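You operate a simulated robot arm through the tools that you are given. There is no shell and no other tool. Be economical: measure what you need, move in short steps, check, and stop when the job is done.

Carry out the task below with a simulated robot arm. There is one attempt and no reset: what you move stays moved.

TASK
Put the load plug labelled "35%" from the top of the dryer bench on the check block there and the load plug labelled "55%" on the beige board ply there.
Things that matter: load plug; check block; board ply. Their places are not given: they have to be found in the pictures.

It is judged by the outcome, as a careful person would: the job done as asked, and still so three seconds after it is handed in. It fails if anything else is knocked over, pushed out of place, dropped, spilled or broken.

THE ROBOT
A 6-joint arm with a two-finger parallel gripper, fixed in place. Base frame: the origin is at the foot of the arm, x ahead of it, y to its left, z up; the work surface is at about z = 0. Lengths are in cm, angles in rad, forces in N, time in s.
With the tool pointing down near the work surface it reaches from about 14 to 58 cm from the base axis. Its first joint turns from -1.152 to 1.152 rad. Payload 2.1 kg.
Tool frame: the origin (TCP) lies between the finger pads and is the grasp point; the fingertips stand 3 cm ahead of it; z points along the fingers, y is the line along which they close. The gripper opens to 9.4 cm. The fingers are 2.8 cm wide and 1 cm thick; the gripper's body (5 by 9.6 cm) begins 5.5 cm behind the TCP.
Orientation is told as [roll, pitch, yaw] about the base's x, y, z axes, in that order, counted from this pose: with the fingers straight down and closing along the base's y, the tool's x points along the base's -x, its y along +y and its z along -z.

THE INTERFACE
- The arm moves only by the tool send_rows. Its argument "moves" is a list of rows, each a list of 2 entries, a list of its own where there are three numbers: the shift along the tool's x, y, z in cm, then the turn, a rotation vector about the tool's x, y, z in rad. In form: [[[tx, ty, tz], [wx, wy, wz]], ...]. A call has 1 to 20 rows; each row is the pose to reach, as a shift and turn from the pose commanded when the call began, along the tool's axes at that moment. "claw" is the opening in per cent of the stroke, from 0 (shut) to 100 (fully open), set as the call begins (left out, the last holds). A row lasts 0.2 s, in which the tool goes at most 5 cm and 0.15 rad; a call with a longer step from one row to the next is refused whole, and so is a gripper value outside its range. A pose out of reach is approached as far as the arm can. The call stops where the force on the tool passes 40 N (or 10 N more than at its start, if that is more) or the arm is blocked; 0.2 s more then pass. The fingers move at their own pace (about 7.2 cm/s each) and stop on an object; they squeeze with about 24 N. The grip force told is the motor's: it shows also when the fingers shut on nothing. Time passes only in rows, and 0.2 s behind the last, so rows that repeat a pose let the fingers close. It gives the time, the measured TCP pose, the force on the tool (base axes), the opening and the grip force at its end, in the units of the frame above (readings bear some noise), and new pictures: "show" is both (left out), scene, wrist or none.
- Cameras (640 x 400 px; columns grow to the right, rows downward): "scene" is fixed at [4.96, -36.28, 49.74]; the picture's right is [0.84, -0.54, 0.00], its down [-0.24, -0.37, -0.90] and it looks along [0.48, 0.75, -0.44] (base axes); focal length 313 px, centre (320, 200). "wrist" rides on the gripper at [-3.7, 0, -5.8] in the tool frame; the picture's right is [0.00, -1.00, 0.00], its down [0.97, 0.00, -0.24] and it looks along [0.24, 0.00, 0.97] (tool axes); focal length 218 px, centre (320, 200).
- probe_pixels(camera, pixels): for up to 12 pixels [column, row] of the newest picture of that camera ("zoom" is the newest enlarged one), the place [x, y, z] in the base frame of the surface seen there, good to about 0.2 cm. No time passes.
- enlarge(camera, box): a new picture of the part [left, top, right, bottom] of that camera's present view, enlarged. No time passes.
- finish_job(): hands the job in; it is judged then, once.

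Work in short steps. Measure before you move; look again where a grasp or a placing could have gone wrong, and mend it. You have 60 turns and 100 pictures in all, the two below and enlarged ones among them. Open the gripper and draw the arm clear of the work before you hand the job in, unless the task says otherwise; then end with one line.

The tools are called after ">>>" as name(argument=value, ...) on one line, values as JSON. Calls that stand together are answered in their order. send_rows: Moves the arm, as the interface text tells. Its arguments: {"type":"object","properties":{"moves":{"type":"array","items":{"type":"array"}},"claw":{"type":"number"},"show":{"type":"string","enum":["both","scene","wrist","none"]}},"required":["moves"]} The other tools are called the same way: probe_pixels (camera, pixels) gives the place of the surface under pixels of a picture; enlarge (camera, box) takes an enlarged picture of a part of a camera's view; finish_job () hands the job in.

At the start:

```text
time_s: 0.0
ee_pos: [33.0, 7.56, 22.55]
tcp_rot: [0.0, -0.002, 0.0]
ft_force: [0.0, -0.7, -0.5]
opening: 9.4
grip_force: 0.0
```

scene: 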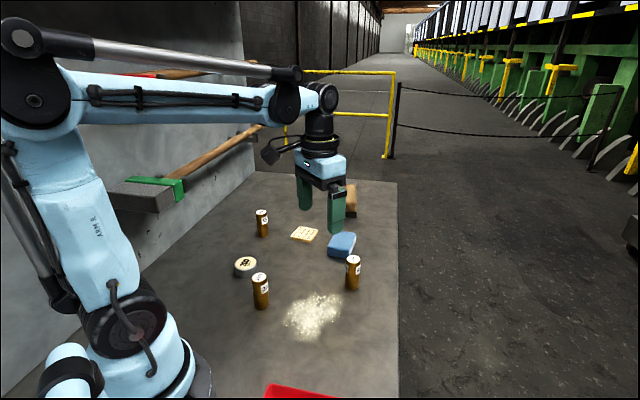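
wrist: 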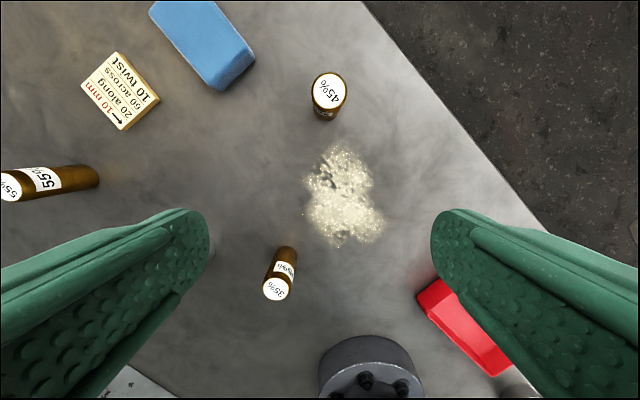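

The wrist view shows three plugs (55%, 35%, 45%) and a beige block with text. I'll enlarge to tell the board ply and the check block apart.

>>> enlarge(camera="scene", box=[210, 170, 390, 350])

>>> enlarge(camera="wrist", box=[0, 0, 400, 250])

>>> probe_pixels(camera="scene", pixels=[[262, 214], [262, 232], [260, 277], [261, 305], [353, 259], [303, 234], [244, 262], [342, 240], [350, 200], [244, 272], [310, 315], [290, 390]])

>>> probe_pixels(camera="wrist", pixels=[[10, 186], [276, 290], [329, 88], [117, 52], [82, 84], [158, 98], [123, 130], [120, 90], [285, 250], [98, 175], [200, 40], [104, 118]])

```text
2.22 times, centred on (300, 260) of scene
```

zoom: 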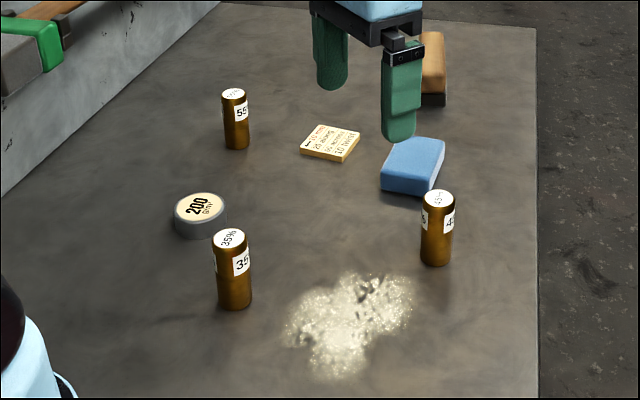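

```text
1.60 times, centred on (200, 125) of wrist
```

zoom: 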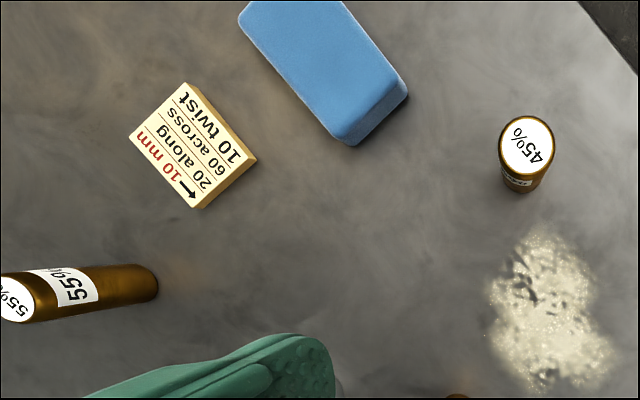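

```text
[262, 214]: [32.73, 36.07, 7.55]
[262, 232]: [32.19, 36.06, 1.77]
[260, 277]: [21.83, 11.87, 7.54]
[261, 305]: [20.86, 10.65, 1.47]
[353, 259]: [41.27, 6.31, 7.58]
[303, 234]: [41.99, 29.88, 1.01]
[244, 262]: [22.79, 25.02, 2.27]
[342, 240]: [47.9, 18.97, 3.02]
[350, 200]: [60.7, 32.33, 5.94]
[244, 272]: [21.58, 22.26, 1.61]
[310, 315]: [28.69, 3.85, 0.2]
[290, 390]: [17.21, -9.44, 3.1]
```

```text
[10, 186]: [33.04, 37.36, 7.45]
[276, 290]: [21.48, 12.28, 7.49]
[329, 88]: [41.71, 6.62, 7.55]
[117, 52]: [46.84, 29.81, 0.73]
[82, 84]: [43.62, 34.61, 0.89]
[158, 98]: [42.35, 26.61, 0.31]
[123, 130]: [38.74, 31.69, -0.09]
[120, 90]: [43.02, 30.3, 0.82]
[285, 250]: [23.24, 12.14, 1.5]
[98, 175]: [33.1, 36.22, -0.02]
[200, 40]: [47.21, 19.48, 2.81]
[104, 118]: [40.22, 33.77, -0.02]
```

Two candidates: the square beige tile near (43,30.5) and the round "200 g/m²" disc near (22.5,24.5). I'll shift the wrist camera over, staying high, to inspect both before deciding.

>>> send_rows(moves=[[[0, 4, -1], [0, 0, 0]], [[0, 8, -2], [0, 0, 0]], [[0, 12, -3], [0, 0, 0]], [[0, 16, -3], [0, 0, 0]], [[0, 18, -3], [0, 0, 0]]], show="both")

```text
time_s: 1.2
ee_pos: [32.85, 25.61, 25.58]
tcp_rot: [-0.002, -0.002, -0.002]
ft_force: [-0.1, 0.1, -0.2]
opening: 9.41
grip_force: 0.1
```

scene: 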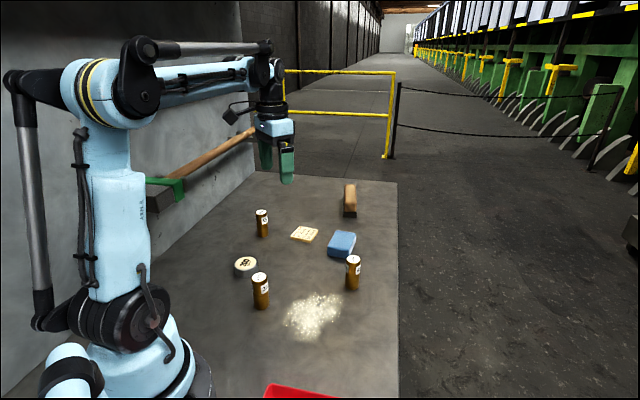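
wrist: 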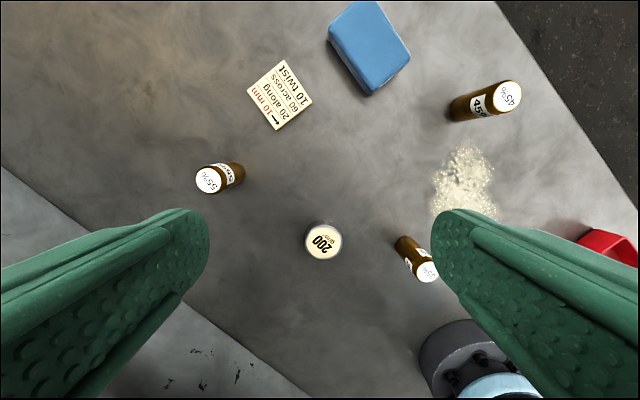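

>>> enlarge(camera="wrist", box=[230, 50, 330, 140])

>>> enlarge(camera="wrist", box=[280, 210, 370, 270])

>>> probe_pixels(camera="wrist", pixels=[[209, 180], [304, 242], [342, 242], [323, 224], [323, 259], [428, 272], [277, 60], [248, 91], [313, 101], [279, 129], [280, 95], [323, 242]])

```text
4.44 times, centred on (280, 95) of wrist
```

zoom: 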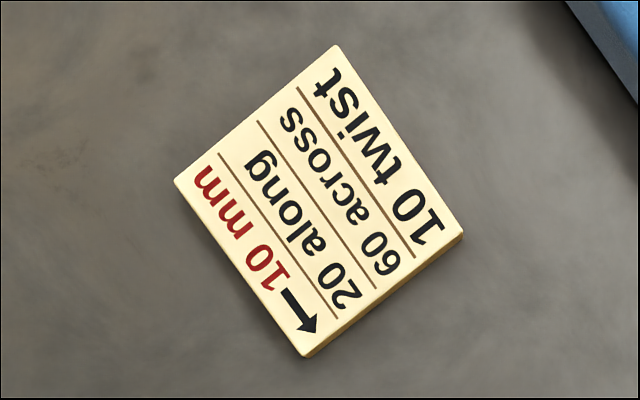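

```text
6.67 times, centred on (325, 240) of wrist
```

zoom: 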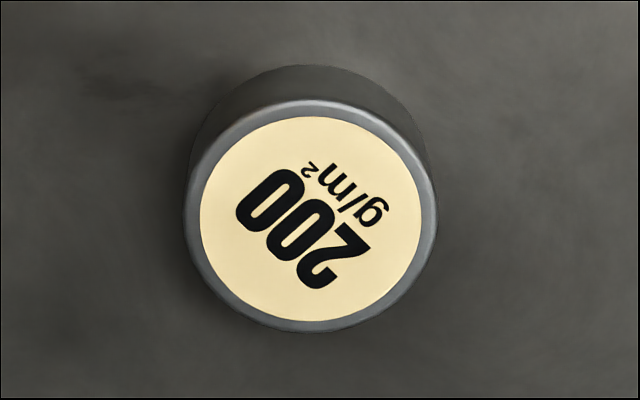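

```text
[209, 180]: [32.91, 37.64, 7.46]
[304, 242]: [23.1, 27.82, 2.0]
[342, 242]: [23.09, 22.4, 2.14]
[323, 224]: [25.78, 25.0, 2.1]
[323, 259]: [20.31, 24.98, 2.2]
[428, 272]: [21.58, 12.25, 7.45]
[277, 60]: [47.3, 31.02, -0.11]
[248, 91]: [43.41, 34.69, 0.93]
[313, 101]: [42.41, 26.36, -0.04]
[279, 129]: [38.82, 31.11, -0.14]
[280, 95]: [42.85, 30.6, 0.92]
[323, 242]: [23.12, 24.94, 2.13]
```

The square tile looks like a board sample (beige throughout, grain arrow, along/across/twist figures). Before settling the check block, I'll look closer at the blue, wooden and red objects.

>>> enlarge(camera="scene", box=[310, 175, 380, 265])

>>> enlarge(camera="wrist", box=[310, 0, 430, 100])

>>> enlarge(camera="scene", box=[220, 240, 350, 400])

```text
4.44 times, centred on (345, 220) of scene
```

zoom: 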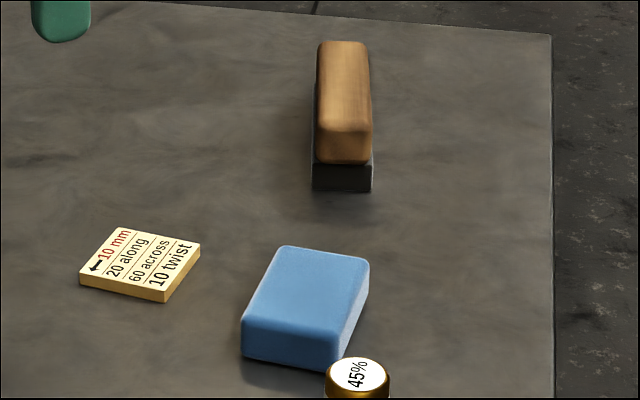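

```text
4.00 times, centred on (370, 50) of wrist
```

zoom: 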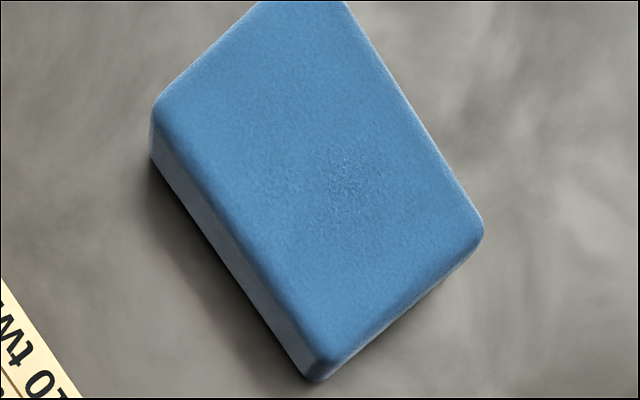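

```text
2.50 times, centred on (285, 320) of scene
```

zoom: 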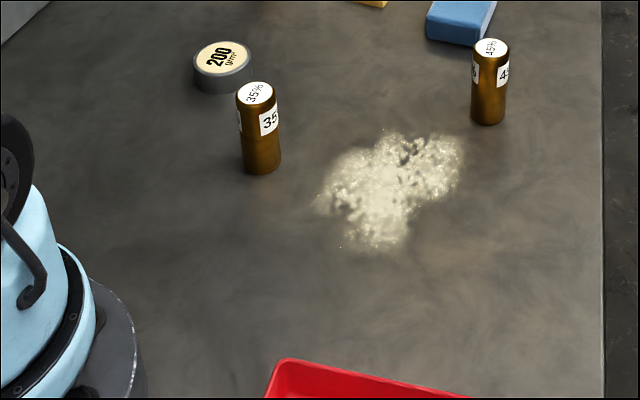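

The blue object is a sponge, the wooden one a brush, the red one a dustpan; so the disc and tile are the two targets. I'll look closely at their edges for material cues.

>>> enlarge(camera="scene", box=[226, 250, 264, 284])

>>> enlarge(camera="scene", box=[284, 218, 324, 250])

>>> enlarge(camera="scene", box=[400, 0, 640, 160])

```text
11.76 times, centred on (245, 267) of scene
```

zoom: 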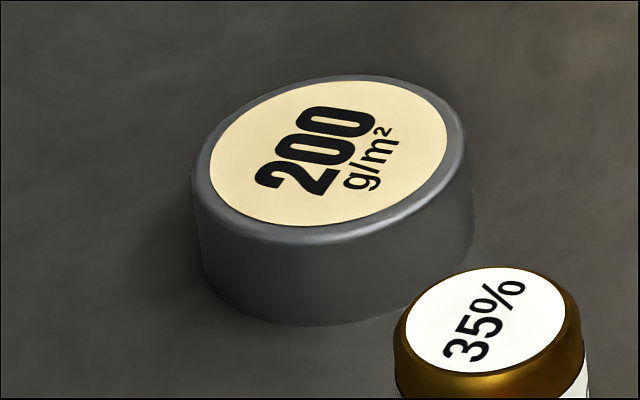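

```text
12.50 times, centred on (304, 234) of scene
```

zoom: 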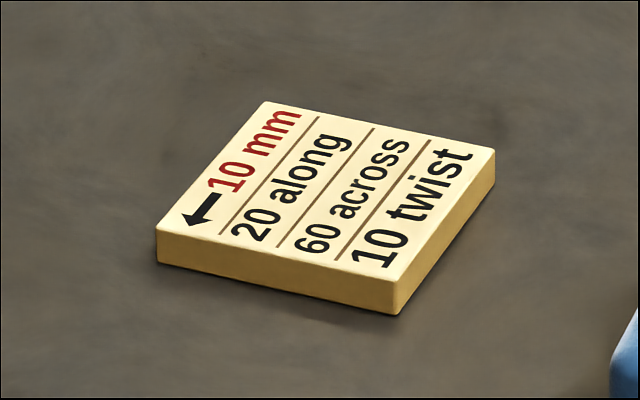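

```text
2.50 times, centred on (520, 80) of scene
```

zoom: 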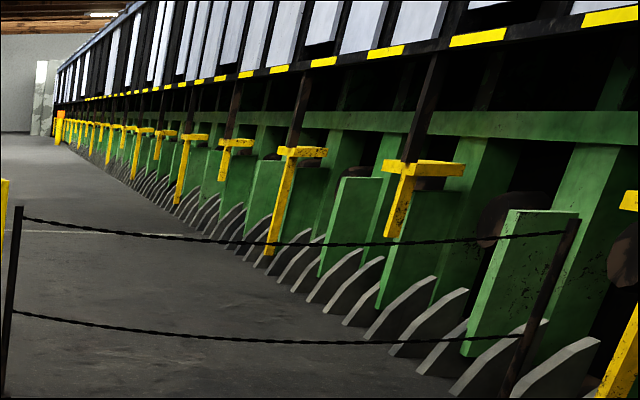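

The puck is grey metal (reference-block-like), while the tile is a flat sheet, beige all over. So the tile is the "beige board ply" and the puck the check block. Next I move above the 35% plug at (21.6,12.2).

>>> send_rows(moves=[[[2.2, -2.7, 1.5], [0, 0, 0]], [[4.5, -5.4, 3.5], [0, 0, 0]], [[6.8, -8.1, 5.5], [0, 0, 0]], [[9, -10.8, 7.5], [0, 0, 0]], [[11.2, -13.4, 9.5], [0, 0, 0]], [[11.2, -13.4, 9.5], [0, 0, 0]]], claw=100)

```text
time_s: 2.6
ee_pos: [21.38, 12.05, 15.76]
tcp_rot: [0.0, -0.002, 0.001]
ft_force: [0.6, -0.2, 0.3]
opening: 9.41
grip_force: 0.1
```

scene: 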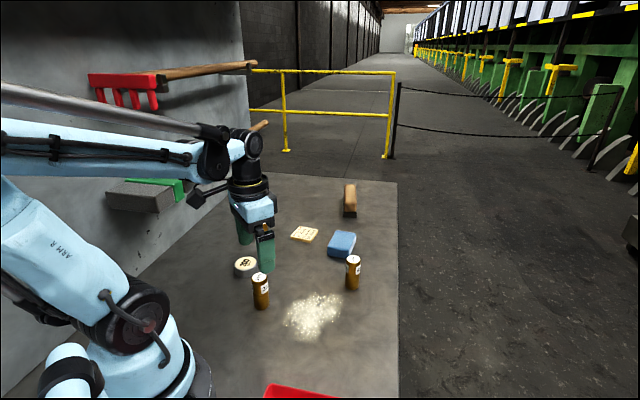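
wrist: 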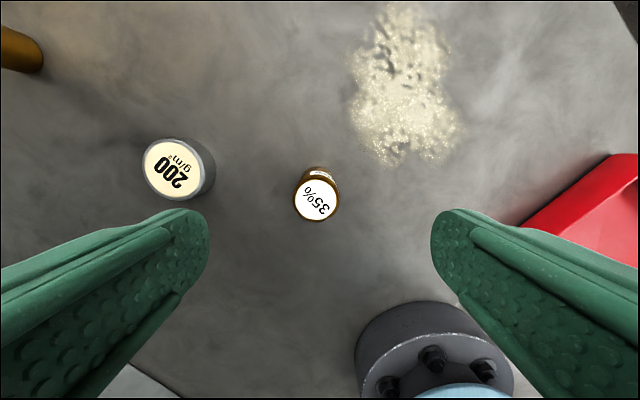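

>>> probe_pixels(camera="wrist", pixels=[[316, 199], [297, 199], [335, 199], [316, 181], [316, 217], [174, 168], [146, 168], [202, 168], [174, 142], [174, 194]])

```text
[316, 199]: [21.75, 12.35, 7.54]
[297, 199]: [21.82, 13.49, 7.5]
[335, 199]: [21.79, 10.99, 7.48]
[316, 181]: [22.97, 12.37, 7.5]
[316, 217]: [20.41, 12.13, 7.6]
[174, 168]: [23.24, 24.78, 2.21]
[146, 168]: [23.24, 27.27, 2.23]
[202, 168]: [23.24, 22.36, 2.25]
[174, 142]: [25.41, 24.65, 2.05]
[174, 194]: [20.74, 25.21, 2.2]
```

Plug 35% centre ≈ (21.72,12.28), top 7.5, diameter ≈2.9. Correct sideways, then go down to TCP z≈5.

>>> send_rows(moves=[[[-0.34, 0.23, 2], [0, 0, 0]], [[-0.34, 0.23, 5], [0, 0, 0]], [[-0.34, 0.23, 8], [0, 0, 0]], [[-0.34, 0.23, 10], [0, 0, 0]], [[-0.34, 0.23, 10.8], [0, 0, 0]], [[-0.34, 0.23, 10.8], [0, 0, 0]]], claw=100)

```text
time_s: 4.0
ee_pos: [22.06, 12.37, 5.25]
tcp_rot: [0.0, -0.003, 0.001]
ft_force: [-0.1, -0.7, 0.6]
opening: 9.4
grip_force: 0.1
```

scene: 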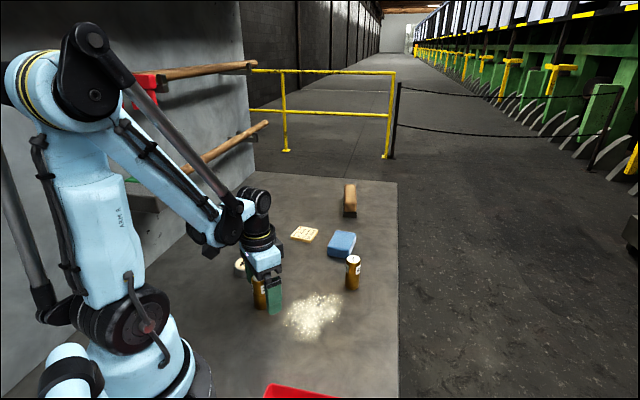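
wrist: 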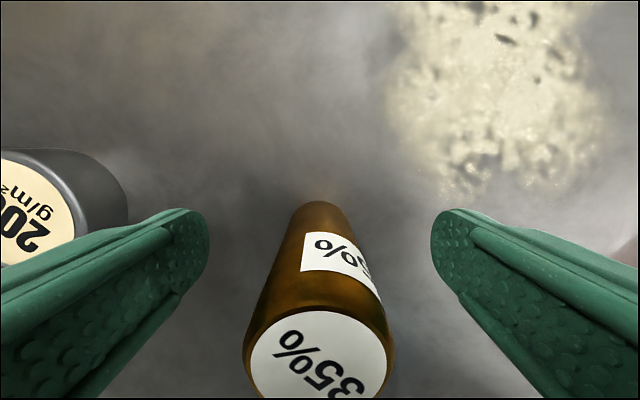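

Slightly forward (x 22.06 vs 21.72); shift back 0.3 and close.

>>> send_rows(moves=[[[0.3, 0, 0.2], [0, 0, 0]], [[0.3, 0, 0.2], [0, 0, 0]]], claw=100, show="none")

>>> send_rows(moves=[[[0, 0, 0], [0, 0, 0]], [[0, 0, 0], [0, 0, 0]], [[0, 0, 0], [0, 0, 0]], [[0, 0, 0], [0, 0, 0]], [[0, 0, 0], [0, 0, 0]]], claw=0, show="wrist")

```text
time_s: 4.6
ee_pos: [21.9, 12.41, 4.88]
tcp_rot: [0.0, -0.001, -0.001]
ft_force: [-0.3, -0.3, 0.4]
opening: 9.42
grip_force: 0.2
```

```text
time_s: 5.8
ee_pos: [21.84, 12.44, 4.9]
tcp_rot: [0.0, -0.003, 0.0]
ft_force: [1.2, -0.8, -0.3]
opening: 3.25
grip_force: 24.1
```

wrist: 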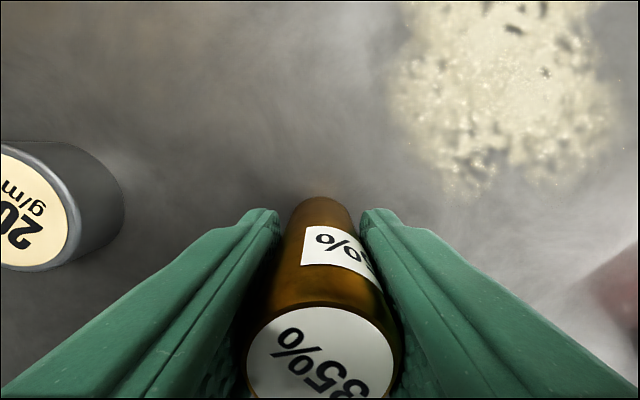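

Gripped (opening 3.25, 24 N). Lift by 6 cm and check.

>>> send_rows(moves=[[[0, 0, -1], [0, 0, 0]], [[0, 0, -3], [0, 0, 0]], [[0, 0, -5], [0, 0, 0]], [[0, 0, -6], [0, 0, 0]]], show="none")

>>> send_rows(moves=[[[-0.4, 3, 0], [0, 0, 0]], [[-0.8, 6, 0], [0, 0, 0]], [[-1.2, 9, 0], [0, 0, 0]], [[-1.35, 11.5, 0], [0, 0, 0]], [[-1.35, 12.45, 0], [0, 0, 0]], [[-1.35, 12.45, 0], [0, 0, 0]], [[-1.35, 12.45, 0], [0, 0, 0]]], show="both")

```text
time_s: 6.8
ee_pos: [21.75, 12.29, 11.03]
tcp_rot: [-0.001, -0.002, 0.0]
ft_force: [0.5, 0.2, -2.4]
opening: 3.22
grip_force: 24.5
```

```text
time_s: 8.4
ee_pos: [23.34, 24.76, 10.82]
tcp_rot: [0.001, 0.0, -0.001]
ft_force: [-0.3, 0.3, -2.2]
opening: 3.22
grip_force: 24.3
```

scene: 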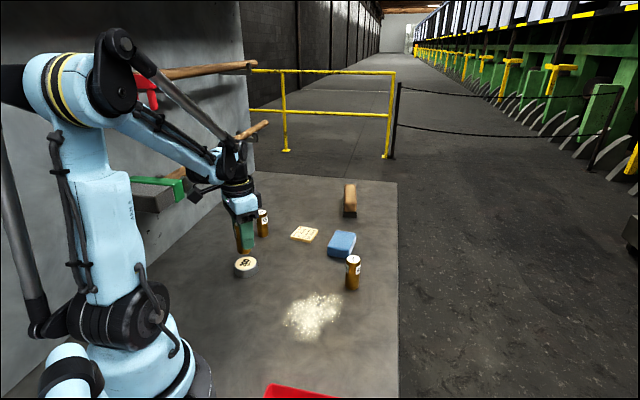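
wrist: 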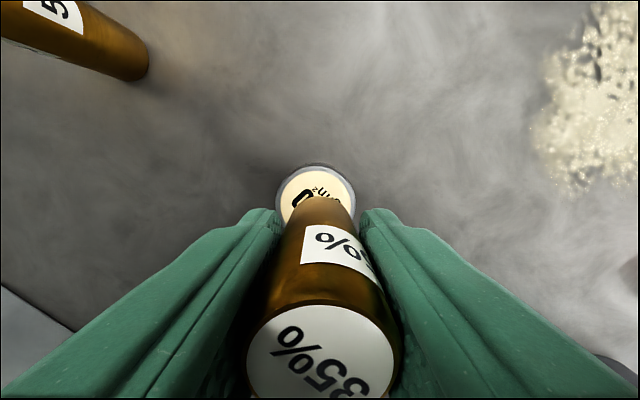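

Over the disc, well aligned. Lower slowly to contact (expected at TCP z≈7.05).

>>> send_rows(moves=[[[0.1, 0.1, 1.5], [0, 0, 0]], [[0.1, 0.1, 2.8], [0, 0, 0]], [[0.1, 0.1, 3.3], [0, 0, 0]], [[0.1, 0.1, 3.5], [0, 0, 0]], [[0.1, 0.1, 3.5], [0, 0, 0]]], show="both")

```text
time_s: 9.6
ee_pos: [23.21, 24.89, 7.52]
tcp_rot: [0.0, 0.0, -0.001]
ft_force: [0.7, 0.1, -1.5]
opening: 3.18
grip_force: 24.1
```

scene: 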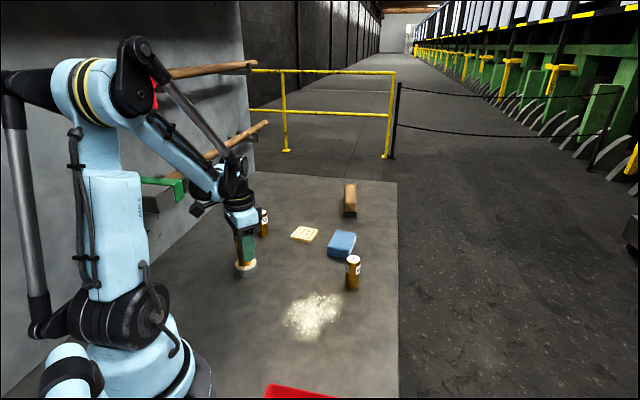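
wrist: 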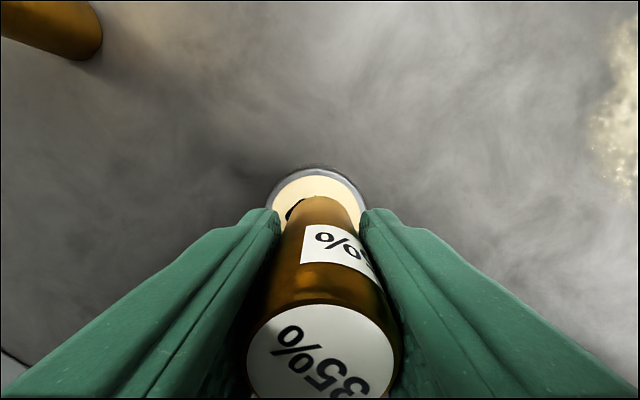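

>>> probe_pixels(camera="wrist", pixels=[[318, 172], [318, 190], [322, 200], [272, 205], [361, 205], [322, 215]])

>>> enlarge(camera="scene", box=[220, 220, 280, 290])

```text
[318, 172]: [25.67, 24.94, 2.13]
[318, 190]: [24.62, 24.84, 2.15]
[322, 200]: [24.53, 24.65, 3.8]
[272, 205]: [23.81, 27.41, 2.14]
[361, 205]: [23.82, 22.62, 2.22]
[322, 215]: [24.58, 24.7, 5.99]
```

```text
5.71 times, centred on (250, 255) of scene
```

zoom: 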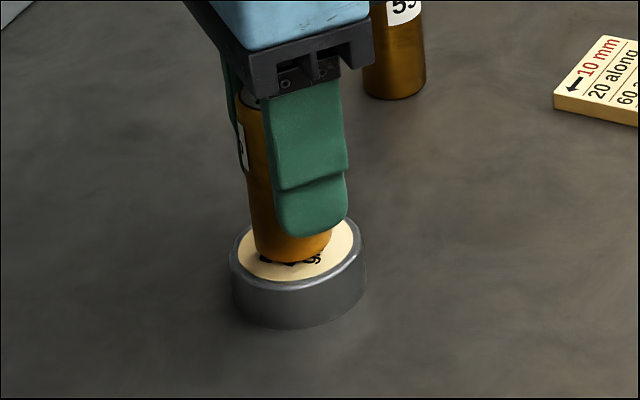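

Centred within ~0.2 cm. Lower the last ~0.45 cm.

>>> send_rows(moves=[[[0, 0.15, 0.2], [0, 0, 0]], [[0, 0.15, 0.3], [0, 0, 0]], [[0, 0.15, 0.4], [0, 0, 0]], [[0, 0.15, 0.4], [0, 0, 0]]], show="none")

```text
time_s: 10.6
ee_pos: [23.15, 25.09, 7.08]
tcp_rot: [0.0, 0.0, 0.001]
ft_force: [-0.6, 0.3, -2.9]
opening: 3.18
grip_force: 24.1
```

>>> send_rows(moves=[[[0, 0, 0.1], [0, 0, 0]], [[0, 0, 0.15], [0, 0, 0]]], show="none")

```text
time_s: 11.2
ee_pos: [23.06, 25.17, 7.07]
tcp_rot: [0.0, -0.002, 0.0]
ft_force: [-2.2, 1.1, 2.1]
opening: 3.15
grip_force: 24.4
```

Force turned upward: the plug rests on the disc. Open the fingers.

>>> send_rows(moves=[[[0, 0, 0], [0, 0, 0]], [[0, 0, 0], [0, 0, 0]], [[0, 0, 0], [0, 0, 0]], [[0, 0, 0], [0, 0, 0]]], claw=80, show="wrist")

```text
time_s: 12.2
ee_pos: [23.08, 25.06, 7.06]
tcp_rot: [-0.001, -0.001, -0.001]
ft_force: [0.2, 0.1, -0.2]
opening: 7.5
grip_force: 0.0
```

wrist: 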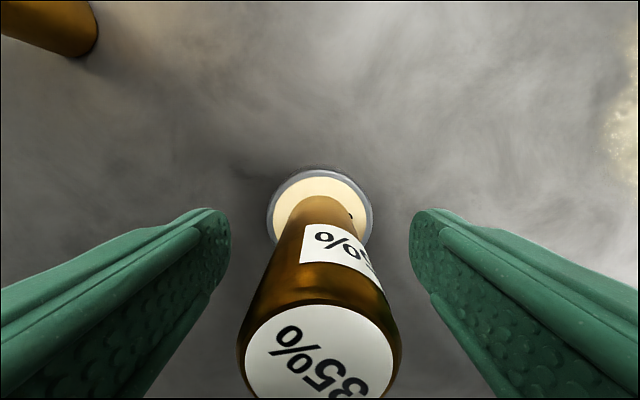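

Standing well. Raise straight up, then move toward the 55% plug at height.

>>> send_rows(moves=[[[0, 0, -2], [0, 0, 0]], [[0, 0, -5], [0, 0, 0]], [[0, 0, -9], [0, 0, 0]], [[0, 0, -12], [0, 0, 0]], [[-3, 3, -12], [0, 0, 0]], [[-6, 6, -11], [0, 0, 0]], [[-9, 9, -10], [0, 0, 0]], [[-9.8, 10, -10], [0, 0, 0]], [[-9.8, 10, -10], [0, 0, 0]]], claw=80, show="both")

```text
time_s: 14.2
ee_pos: [32.8, 35.01, 16.97]
tcp_rot: [0.0, -0.002, -0.001]
ft_force: [0.4, 0.0, -0.6]
opening: 7.53
grip_force: 0.1
```

scene: 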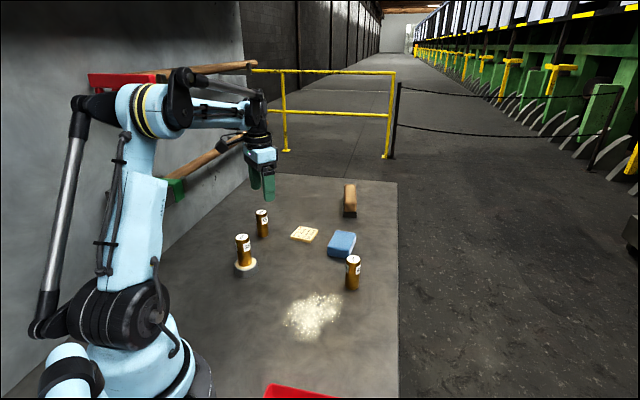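
wrist: 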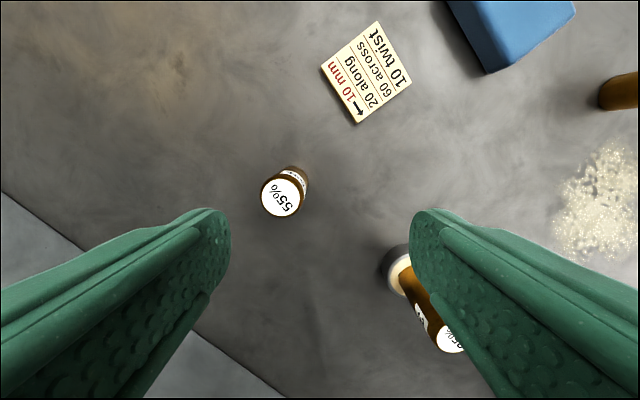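

>>> probe_pixels(camera="wrist", pixels=[[283, 196], [263, 196], [303, 196], [283, 177], [283, 215], [70, 240], [30, 230], [200, 345], [377, 23], [322, 66], [411, 80], [357, 123]])

>>> enlarge(camera="scene", box=[150, 120, 330, 290])

```text
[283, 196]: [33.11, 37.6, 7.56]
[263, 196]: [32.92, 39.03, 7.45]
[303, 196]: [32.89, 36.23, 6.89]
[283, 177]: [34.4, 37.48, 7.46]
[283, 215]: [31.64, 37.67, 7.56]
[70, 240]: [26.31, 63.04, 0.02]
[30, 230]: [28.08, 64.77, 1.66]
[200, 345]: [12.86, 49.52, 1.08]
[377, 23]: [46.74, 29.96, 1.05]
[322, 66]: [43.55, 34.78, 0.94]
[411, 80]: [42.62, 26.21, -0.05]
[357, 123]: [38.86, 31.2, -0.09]
```

```text
2.35 times, centred on (240, 205) of scene
```

zoom: 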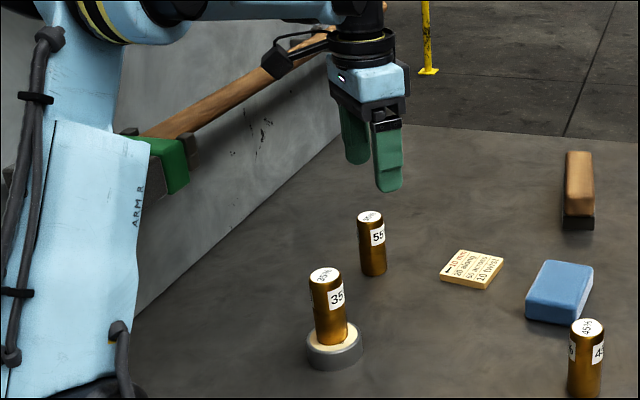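

The wall is ≥12 cm away. 55% plug centre ≈ (33.0,37.55). Align, then descend.

>>> send_rows(moves=[[[-0.2, 1.5, 0], [0, 0, 0]], [[-0.2, 2.55, 2], [0, 0, 0]], [[-0.2, 2.55, 5.5], [0, 0, 0]], [[-0.2, 2.55, 9], [0, 0, 0]], [[-0.2, 2.55, 11.5], [0, 0, 0]], [[-0.2, 2.55, 12], [0, 0, 0]], [[-0.2, 2.55, 12], [0, 0, 0]]], claw=100, show="wrist")

```text
time_s: 15.8
ee_pos: [33.03, 37.51, 4.89]
tcp_rot: [0.001, 0.0, -0.002]
ft_force: [0.3, 0.6, 0.0]
opening: 9.41
grip_force: 0.1
```

wrist: 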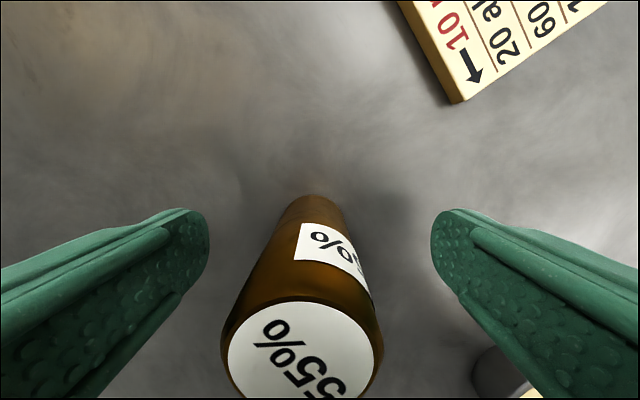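

Shift 0.2 toward +y and close.

>>> send_rows(moves=[[[0, 0.2, 0], [0, 0, 0]], [[0, 0.2, 0], [0, 0, 0]]], show="none")

>>> send_rows(moves=[[[0, 0, 0], [0, 0, 0]], [[0, 0, 0], [0, 0, 0]], [[0, 0, 0], [0, 0, 0]], [[0, 0, 0], [0, 0, 0]], [[0, 0, 0], [0, 0, 0]]], claw=0, show="none")

>>> send_rows(moves=[[[0, 0, -1], [0, 0, 0]], [[0, 0, -3], [0, 0, 0]], [[0, 0, -5], [0, 0, 0]], [[0, 0, -6], [0, 0, 0]], [[0, 0, -6], [0, 0, 0]]], show="wrist")

```text
time_s: 16.4
ee_pos: [33.2, 37.62, 4.99]
tcp_rot: [-0.001, -0.003, 0.001]
ft_force: [0.0, -0.6, 0.1]
opening: 9.39
grip_force: 0.1
```

```text
time_s: 17.6
ee_pos: [33.16, 37.73, 4.94]
tcp_rot: [-0.002, -0.002, 0.002]
ft_force: [-1.1, 0.7, 2.3]
opening: 3.15
grip_force: 24.0
```

```text
time_s: 18.8
ee_pos: [33.23, 37.67, 10.92]
tcp_rot: [-0.001, -0.003, 0.0]
ft_force: [0.2, -0.1, -2.3]
opening: 3.18
grip_force: 24.0
```

wrist: 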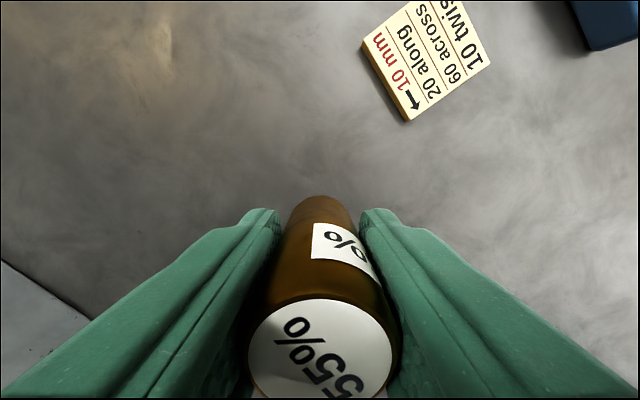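

Held. Tile centre ≈ (42.9,30.5), top z≈0.95. Move over it at this height.

>>> send_rows(moves=[[[-2.5, -1.8, 0], [0, 0, 0]], [[-5, -3.6, 0], [0, 0, 0]], [[-7.5, -5.4, 0], [0, 0, 0]], [[-9.3, -6.7, 0], [0, 0, 0]], [[-9.8, -7.1, 0], [0, 0, 0]], [[-9.8, -7.1, 2], [0, 0, 0]], [[-9.8, -7.1, 3.5], [0, 0, 0]], [[-9.8, -7.1, 3.5], [0, 0, 0]]], show="both")

```text
time_s: 20.6
ee_pos: [42.94, 30.72, 7.38]
tcp_rot: [-0.001, -0.001, 0.001]
ft_force: [0.1, 1.0, -2.4]
opening: 3.16
grip_force: 24.1
```

scene: 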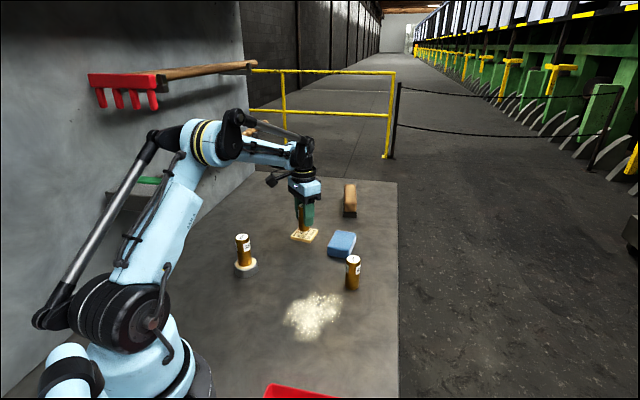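
wrist: 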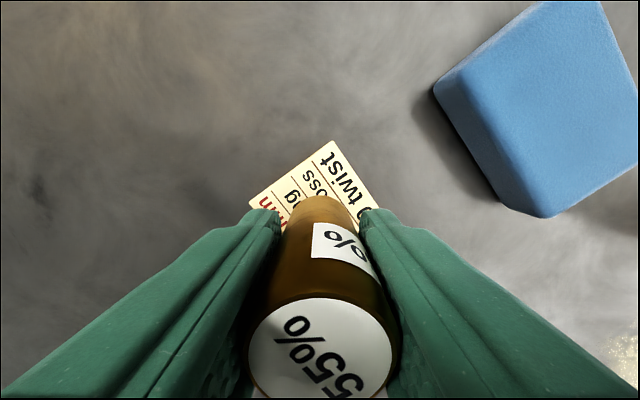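

Aligned over the tile. Lower to just above, then to contact (~z 5.9).

>>> send_rows(moves=[[[0, -0.1, 0.6], [0, 0, 0]], [[0, -0.1, 1.0], [0, 0, 0]], [[0, -0.1, 1.3], [0, 0, 0]], [[0, -0.1, 1.3], [0, 0, 0]]], show="wrist")

```text
time_s: 21.6
ee_pos: [42.95, 30.58, 6.08]
tcp_rot: [0.0, -0.002, 0.001]
ft_force: [-0.6, -0.4, -1.9]
opening: 3.16
grip_force: 23.8
```

wrist: 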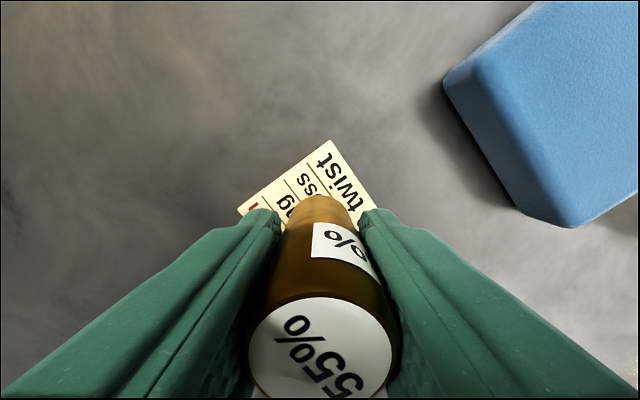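

>>> probe_pixels(camera="wrist", pixels=[[333, 143], [242, 209], [374, 205], [318, 199], [320, 210], [446, 85], [565, 222]])

>>> send_rows(moves=[[[0, 0, 0.1], [0, 0, 0]], [[0, 0, 0.2], [0, 0, 0]], [[0, 0, 0.2], [0, 0, 0]]], show="none")

```text
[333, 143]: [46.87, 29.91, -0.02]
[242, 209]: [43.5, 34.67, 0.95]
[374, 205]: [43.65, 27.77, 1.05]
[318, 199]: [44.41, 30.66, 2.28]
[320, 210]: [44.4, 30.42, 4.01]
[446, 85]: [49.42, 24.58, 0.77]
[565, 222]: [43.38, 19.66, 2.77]
```

```text
time_s: 22.4
ee_pos: [43.04, 30.56, 6.1]
tcp_rot: [0.0, -0.002, -0.001]
ft_force: [-2.5, -0.1, 9.0]
opening: 3.16
grip_force: 24.0
```

Contact (9 N upward), plug centred at ≈(42.9,30.5). Ease 0.1 and open to 75%; the sponge is clear.

>>> send_rows(moves=[[[0, 0, -0.1], [0, 0, 0]], [[0, 0, -0.1], [0, 0, 0]]], show="none")

>>> send_rows(moves=[[[0, 0, 0], [0, 0, 0]], [[0, 0, 0], [0, 0, 0]], [[0, 0, 0], [0, 0, 0]], [[0, 0, 0], [0, 0, 0]]], claw=75, show="wrist")

```text
time_s: 23.0
ee_pos: [43.01, 30.62, 5.92]
tcp_rot: [-0.001, -0.001, 0.0]
ft_force: [0.2, -0.3, -2.0]
opening: 3.16
grip_force: 23.8
```

```text
time_s: 24.0
ee_pos: [43.09, 30.56, 6.02]
tcp_rot: [0.0, 0.001, -0.003]
ft_force: [0.1, 0.1, 0.7]
opening: 7.05
grip_force: 0.0
```

wrist: 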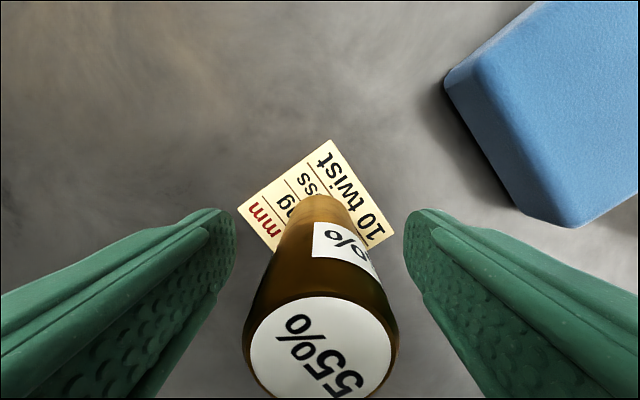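

Standing upright. Rise straight up and draw back clear.

>>> send_rows(moves=[[[0, 0, -2], [0, 0, 0]], [[0, 0, -5], [0, 0, 0]], [[0, 0, -9], [0, 0, 0]], [[0, 0, -13], [0, 0, 0]], [[0, 0, -17], [0, 0, 0]], [[4, -2, -18], [0, 0, 0]], [[7, -5, -18], [0, 0, 0]], [[9, -9, -18], [0, 0, 0]], [[10, -13, -18], [0, 0, 0]], [[10, -13, -18], [0, 0, 0]]], claw=100, show="both")

>>> enlarge(camera="scene", box=[210, 170, 390, 320])

```text
time_s: 26.2
ee_pos: [32.91, 17.52, 24.35]
tcp_rot: [-0.001, -0.001, 0.002]
ft_force: [-0.5, 0.3, -0.2]
opening: 9.44
grip_force: 0.0
```

scene: 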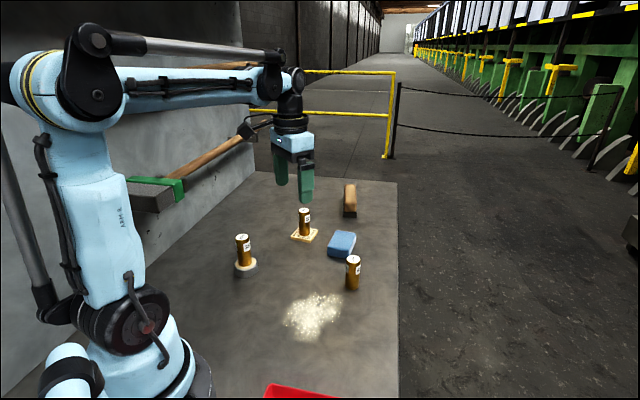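
wrist: 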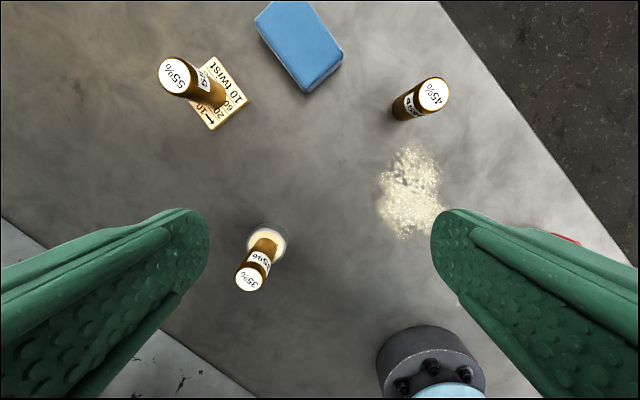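

```text
2.67 times, centred on (300, 245) of scene
```

zoom: 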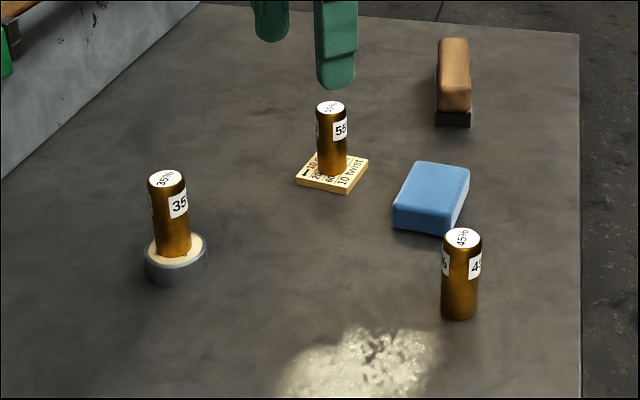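

Both plugs stand upright on their targets, nothing else moved, and the arm is clear and open.

>>> finish_job()

```text
The job is handed in.
```

The 35% plug stands on the round grey block marked "200 g/m²", and the 55% plug stands on the beige square tile. Neither target was named in the pictures: I took the grey metal block as the check block and the tile, beige all over, as the board ply.
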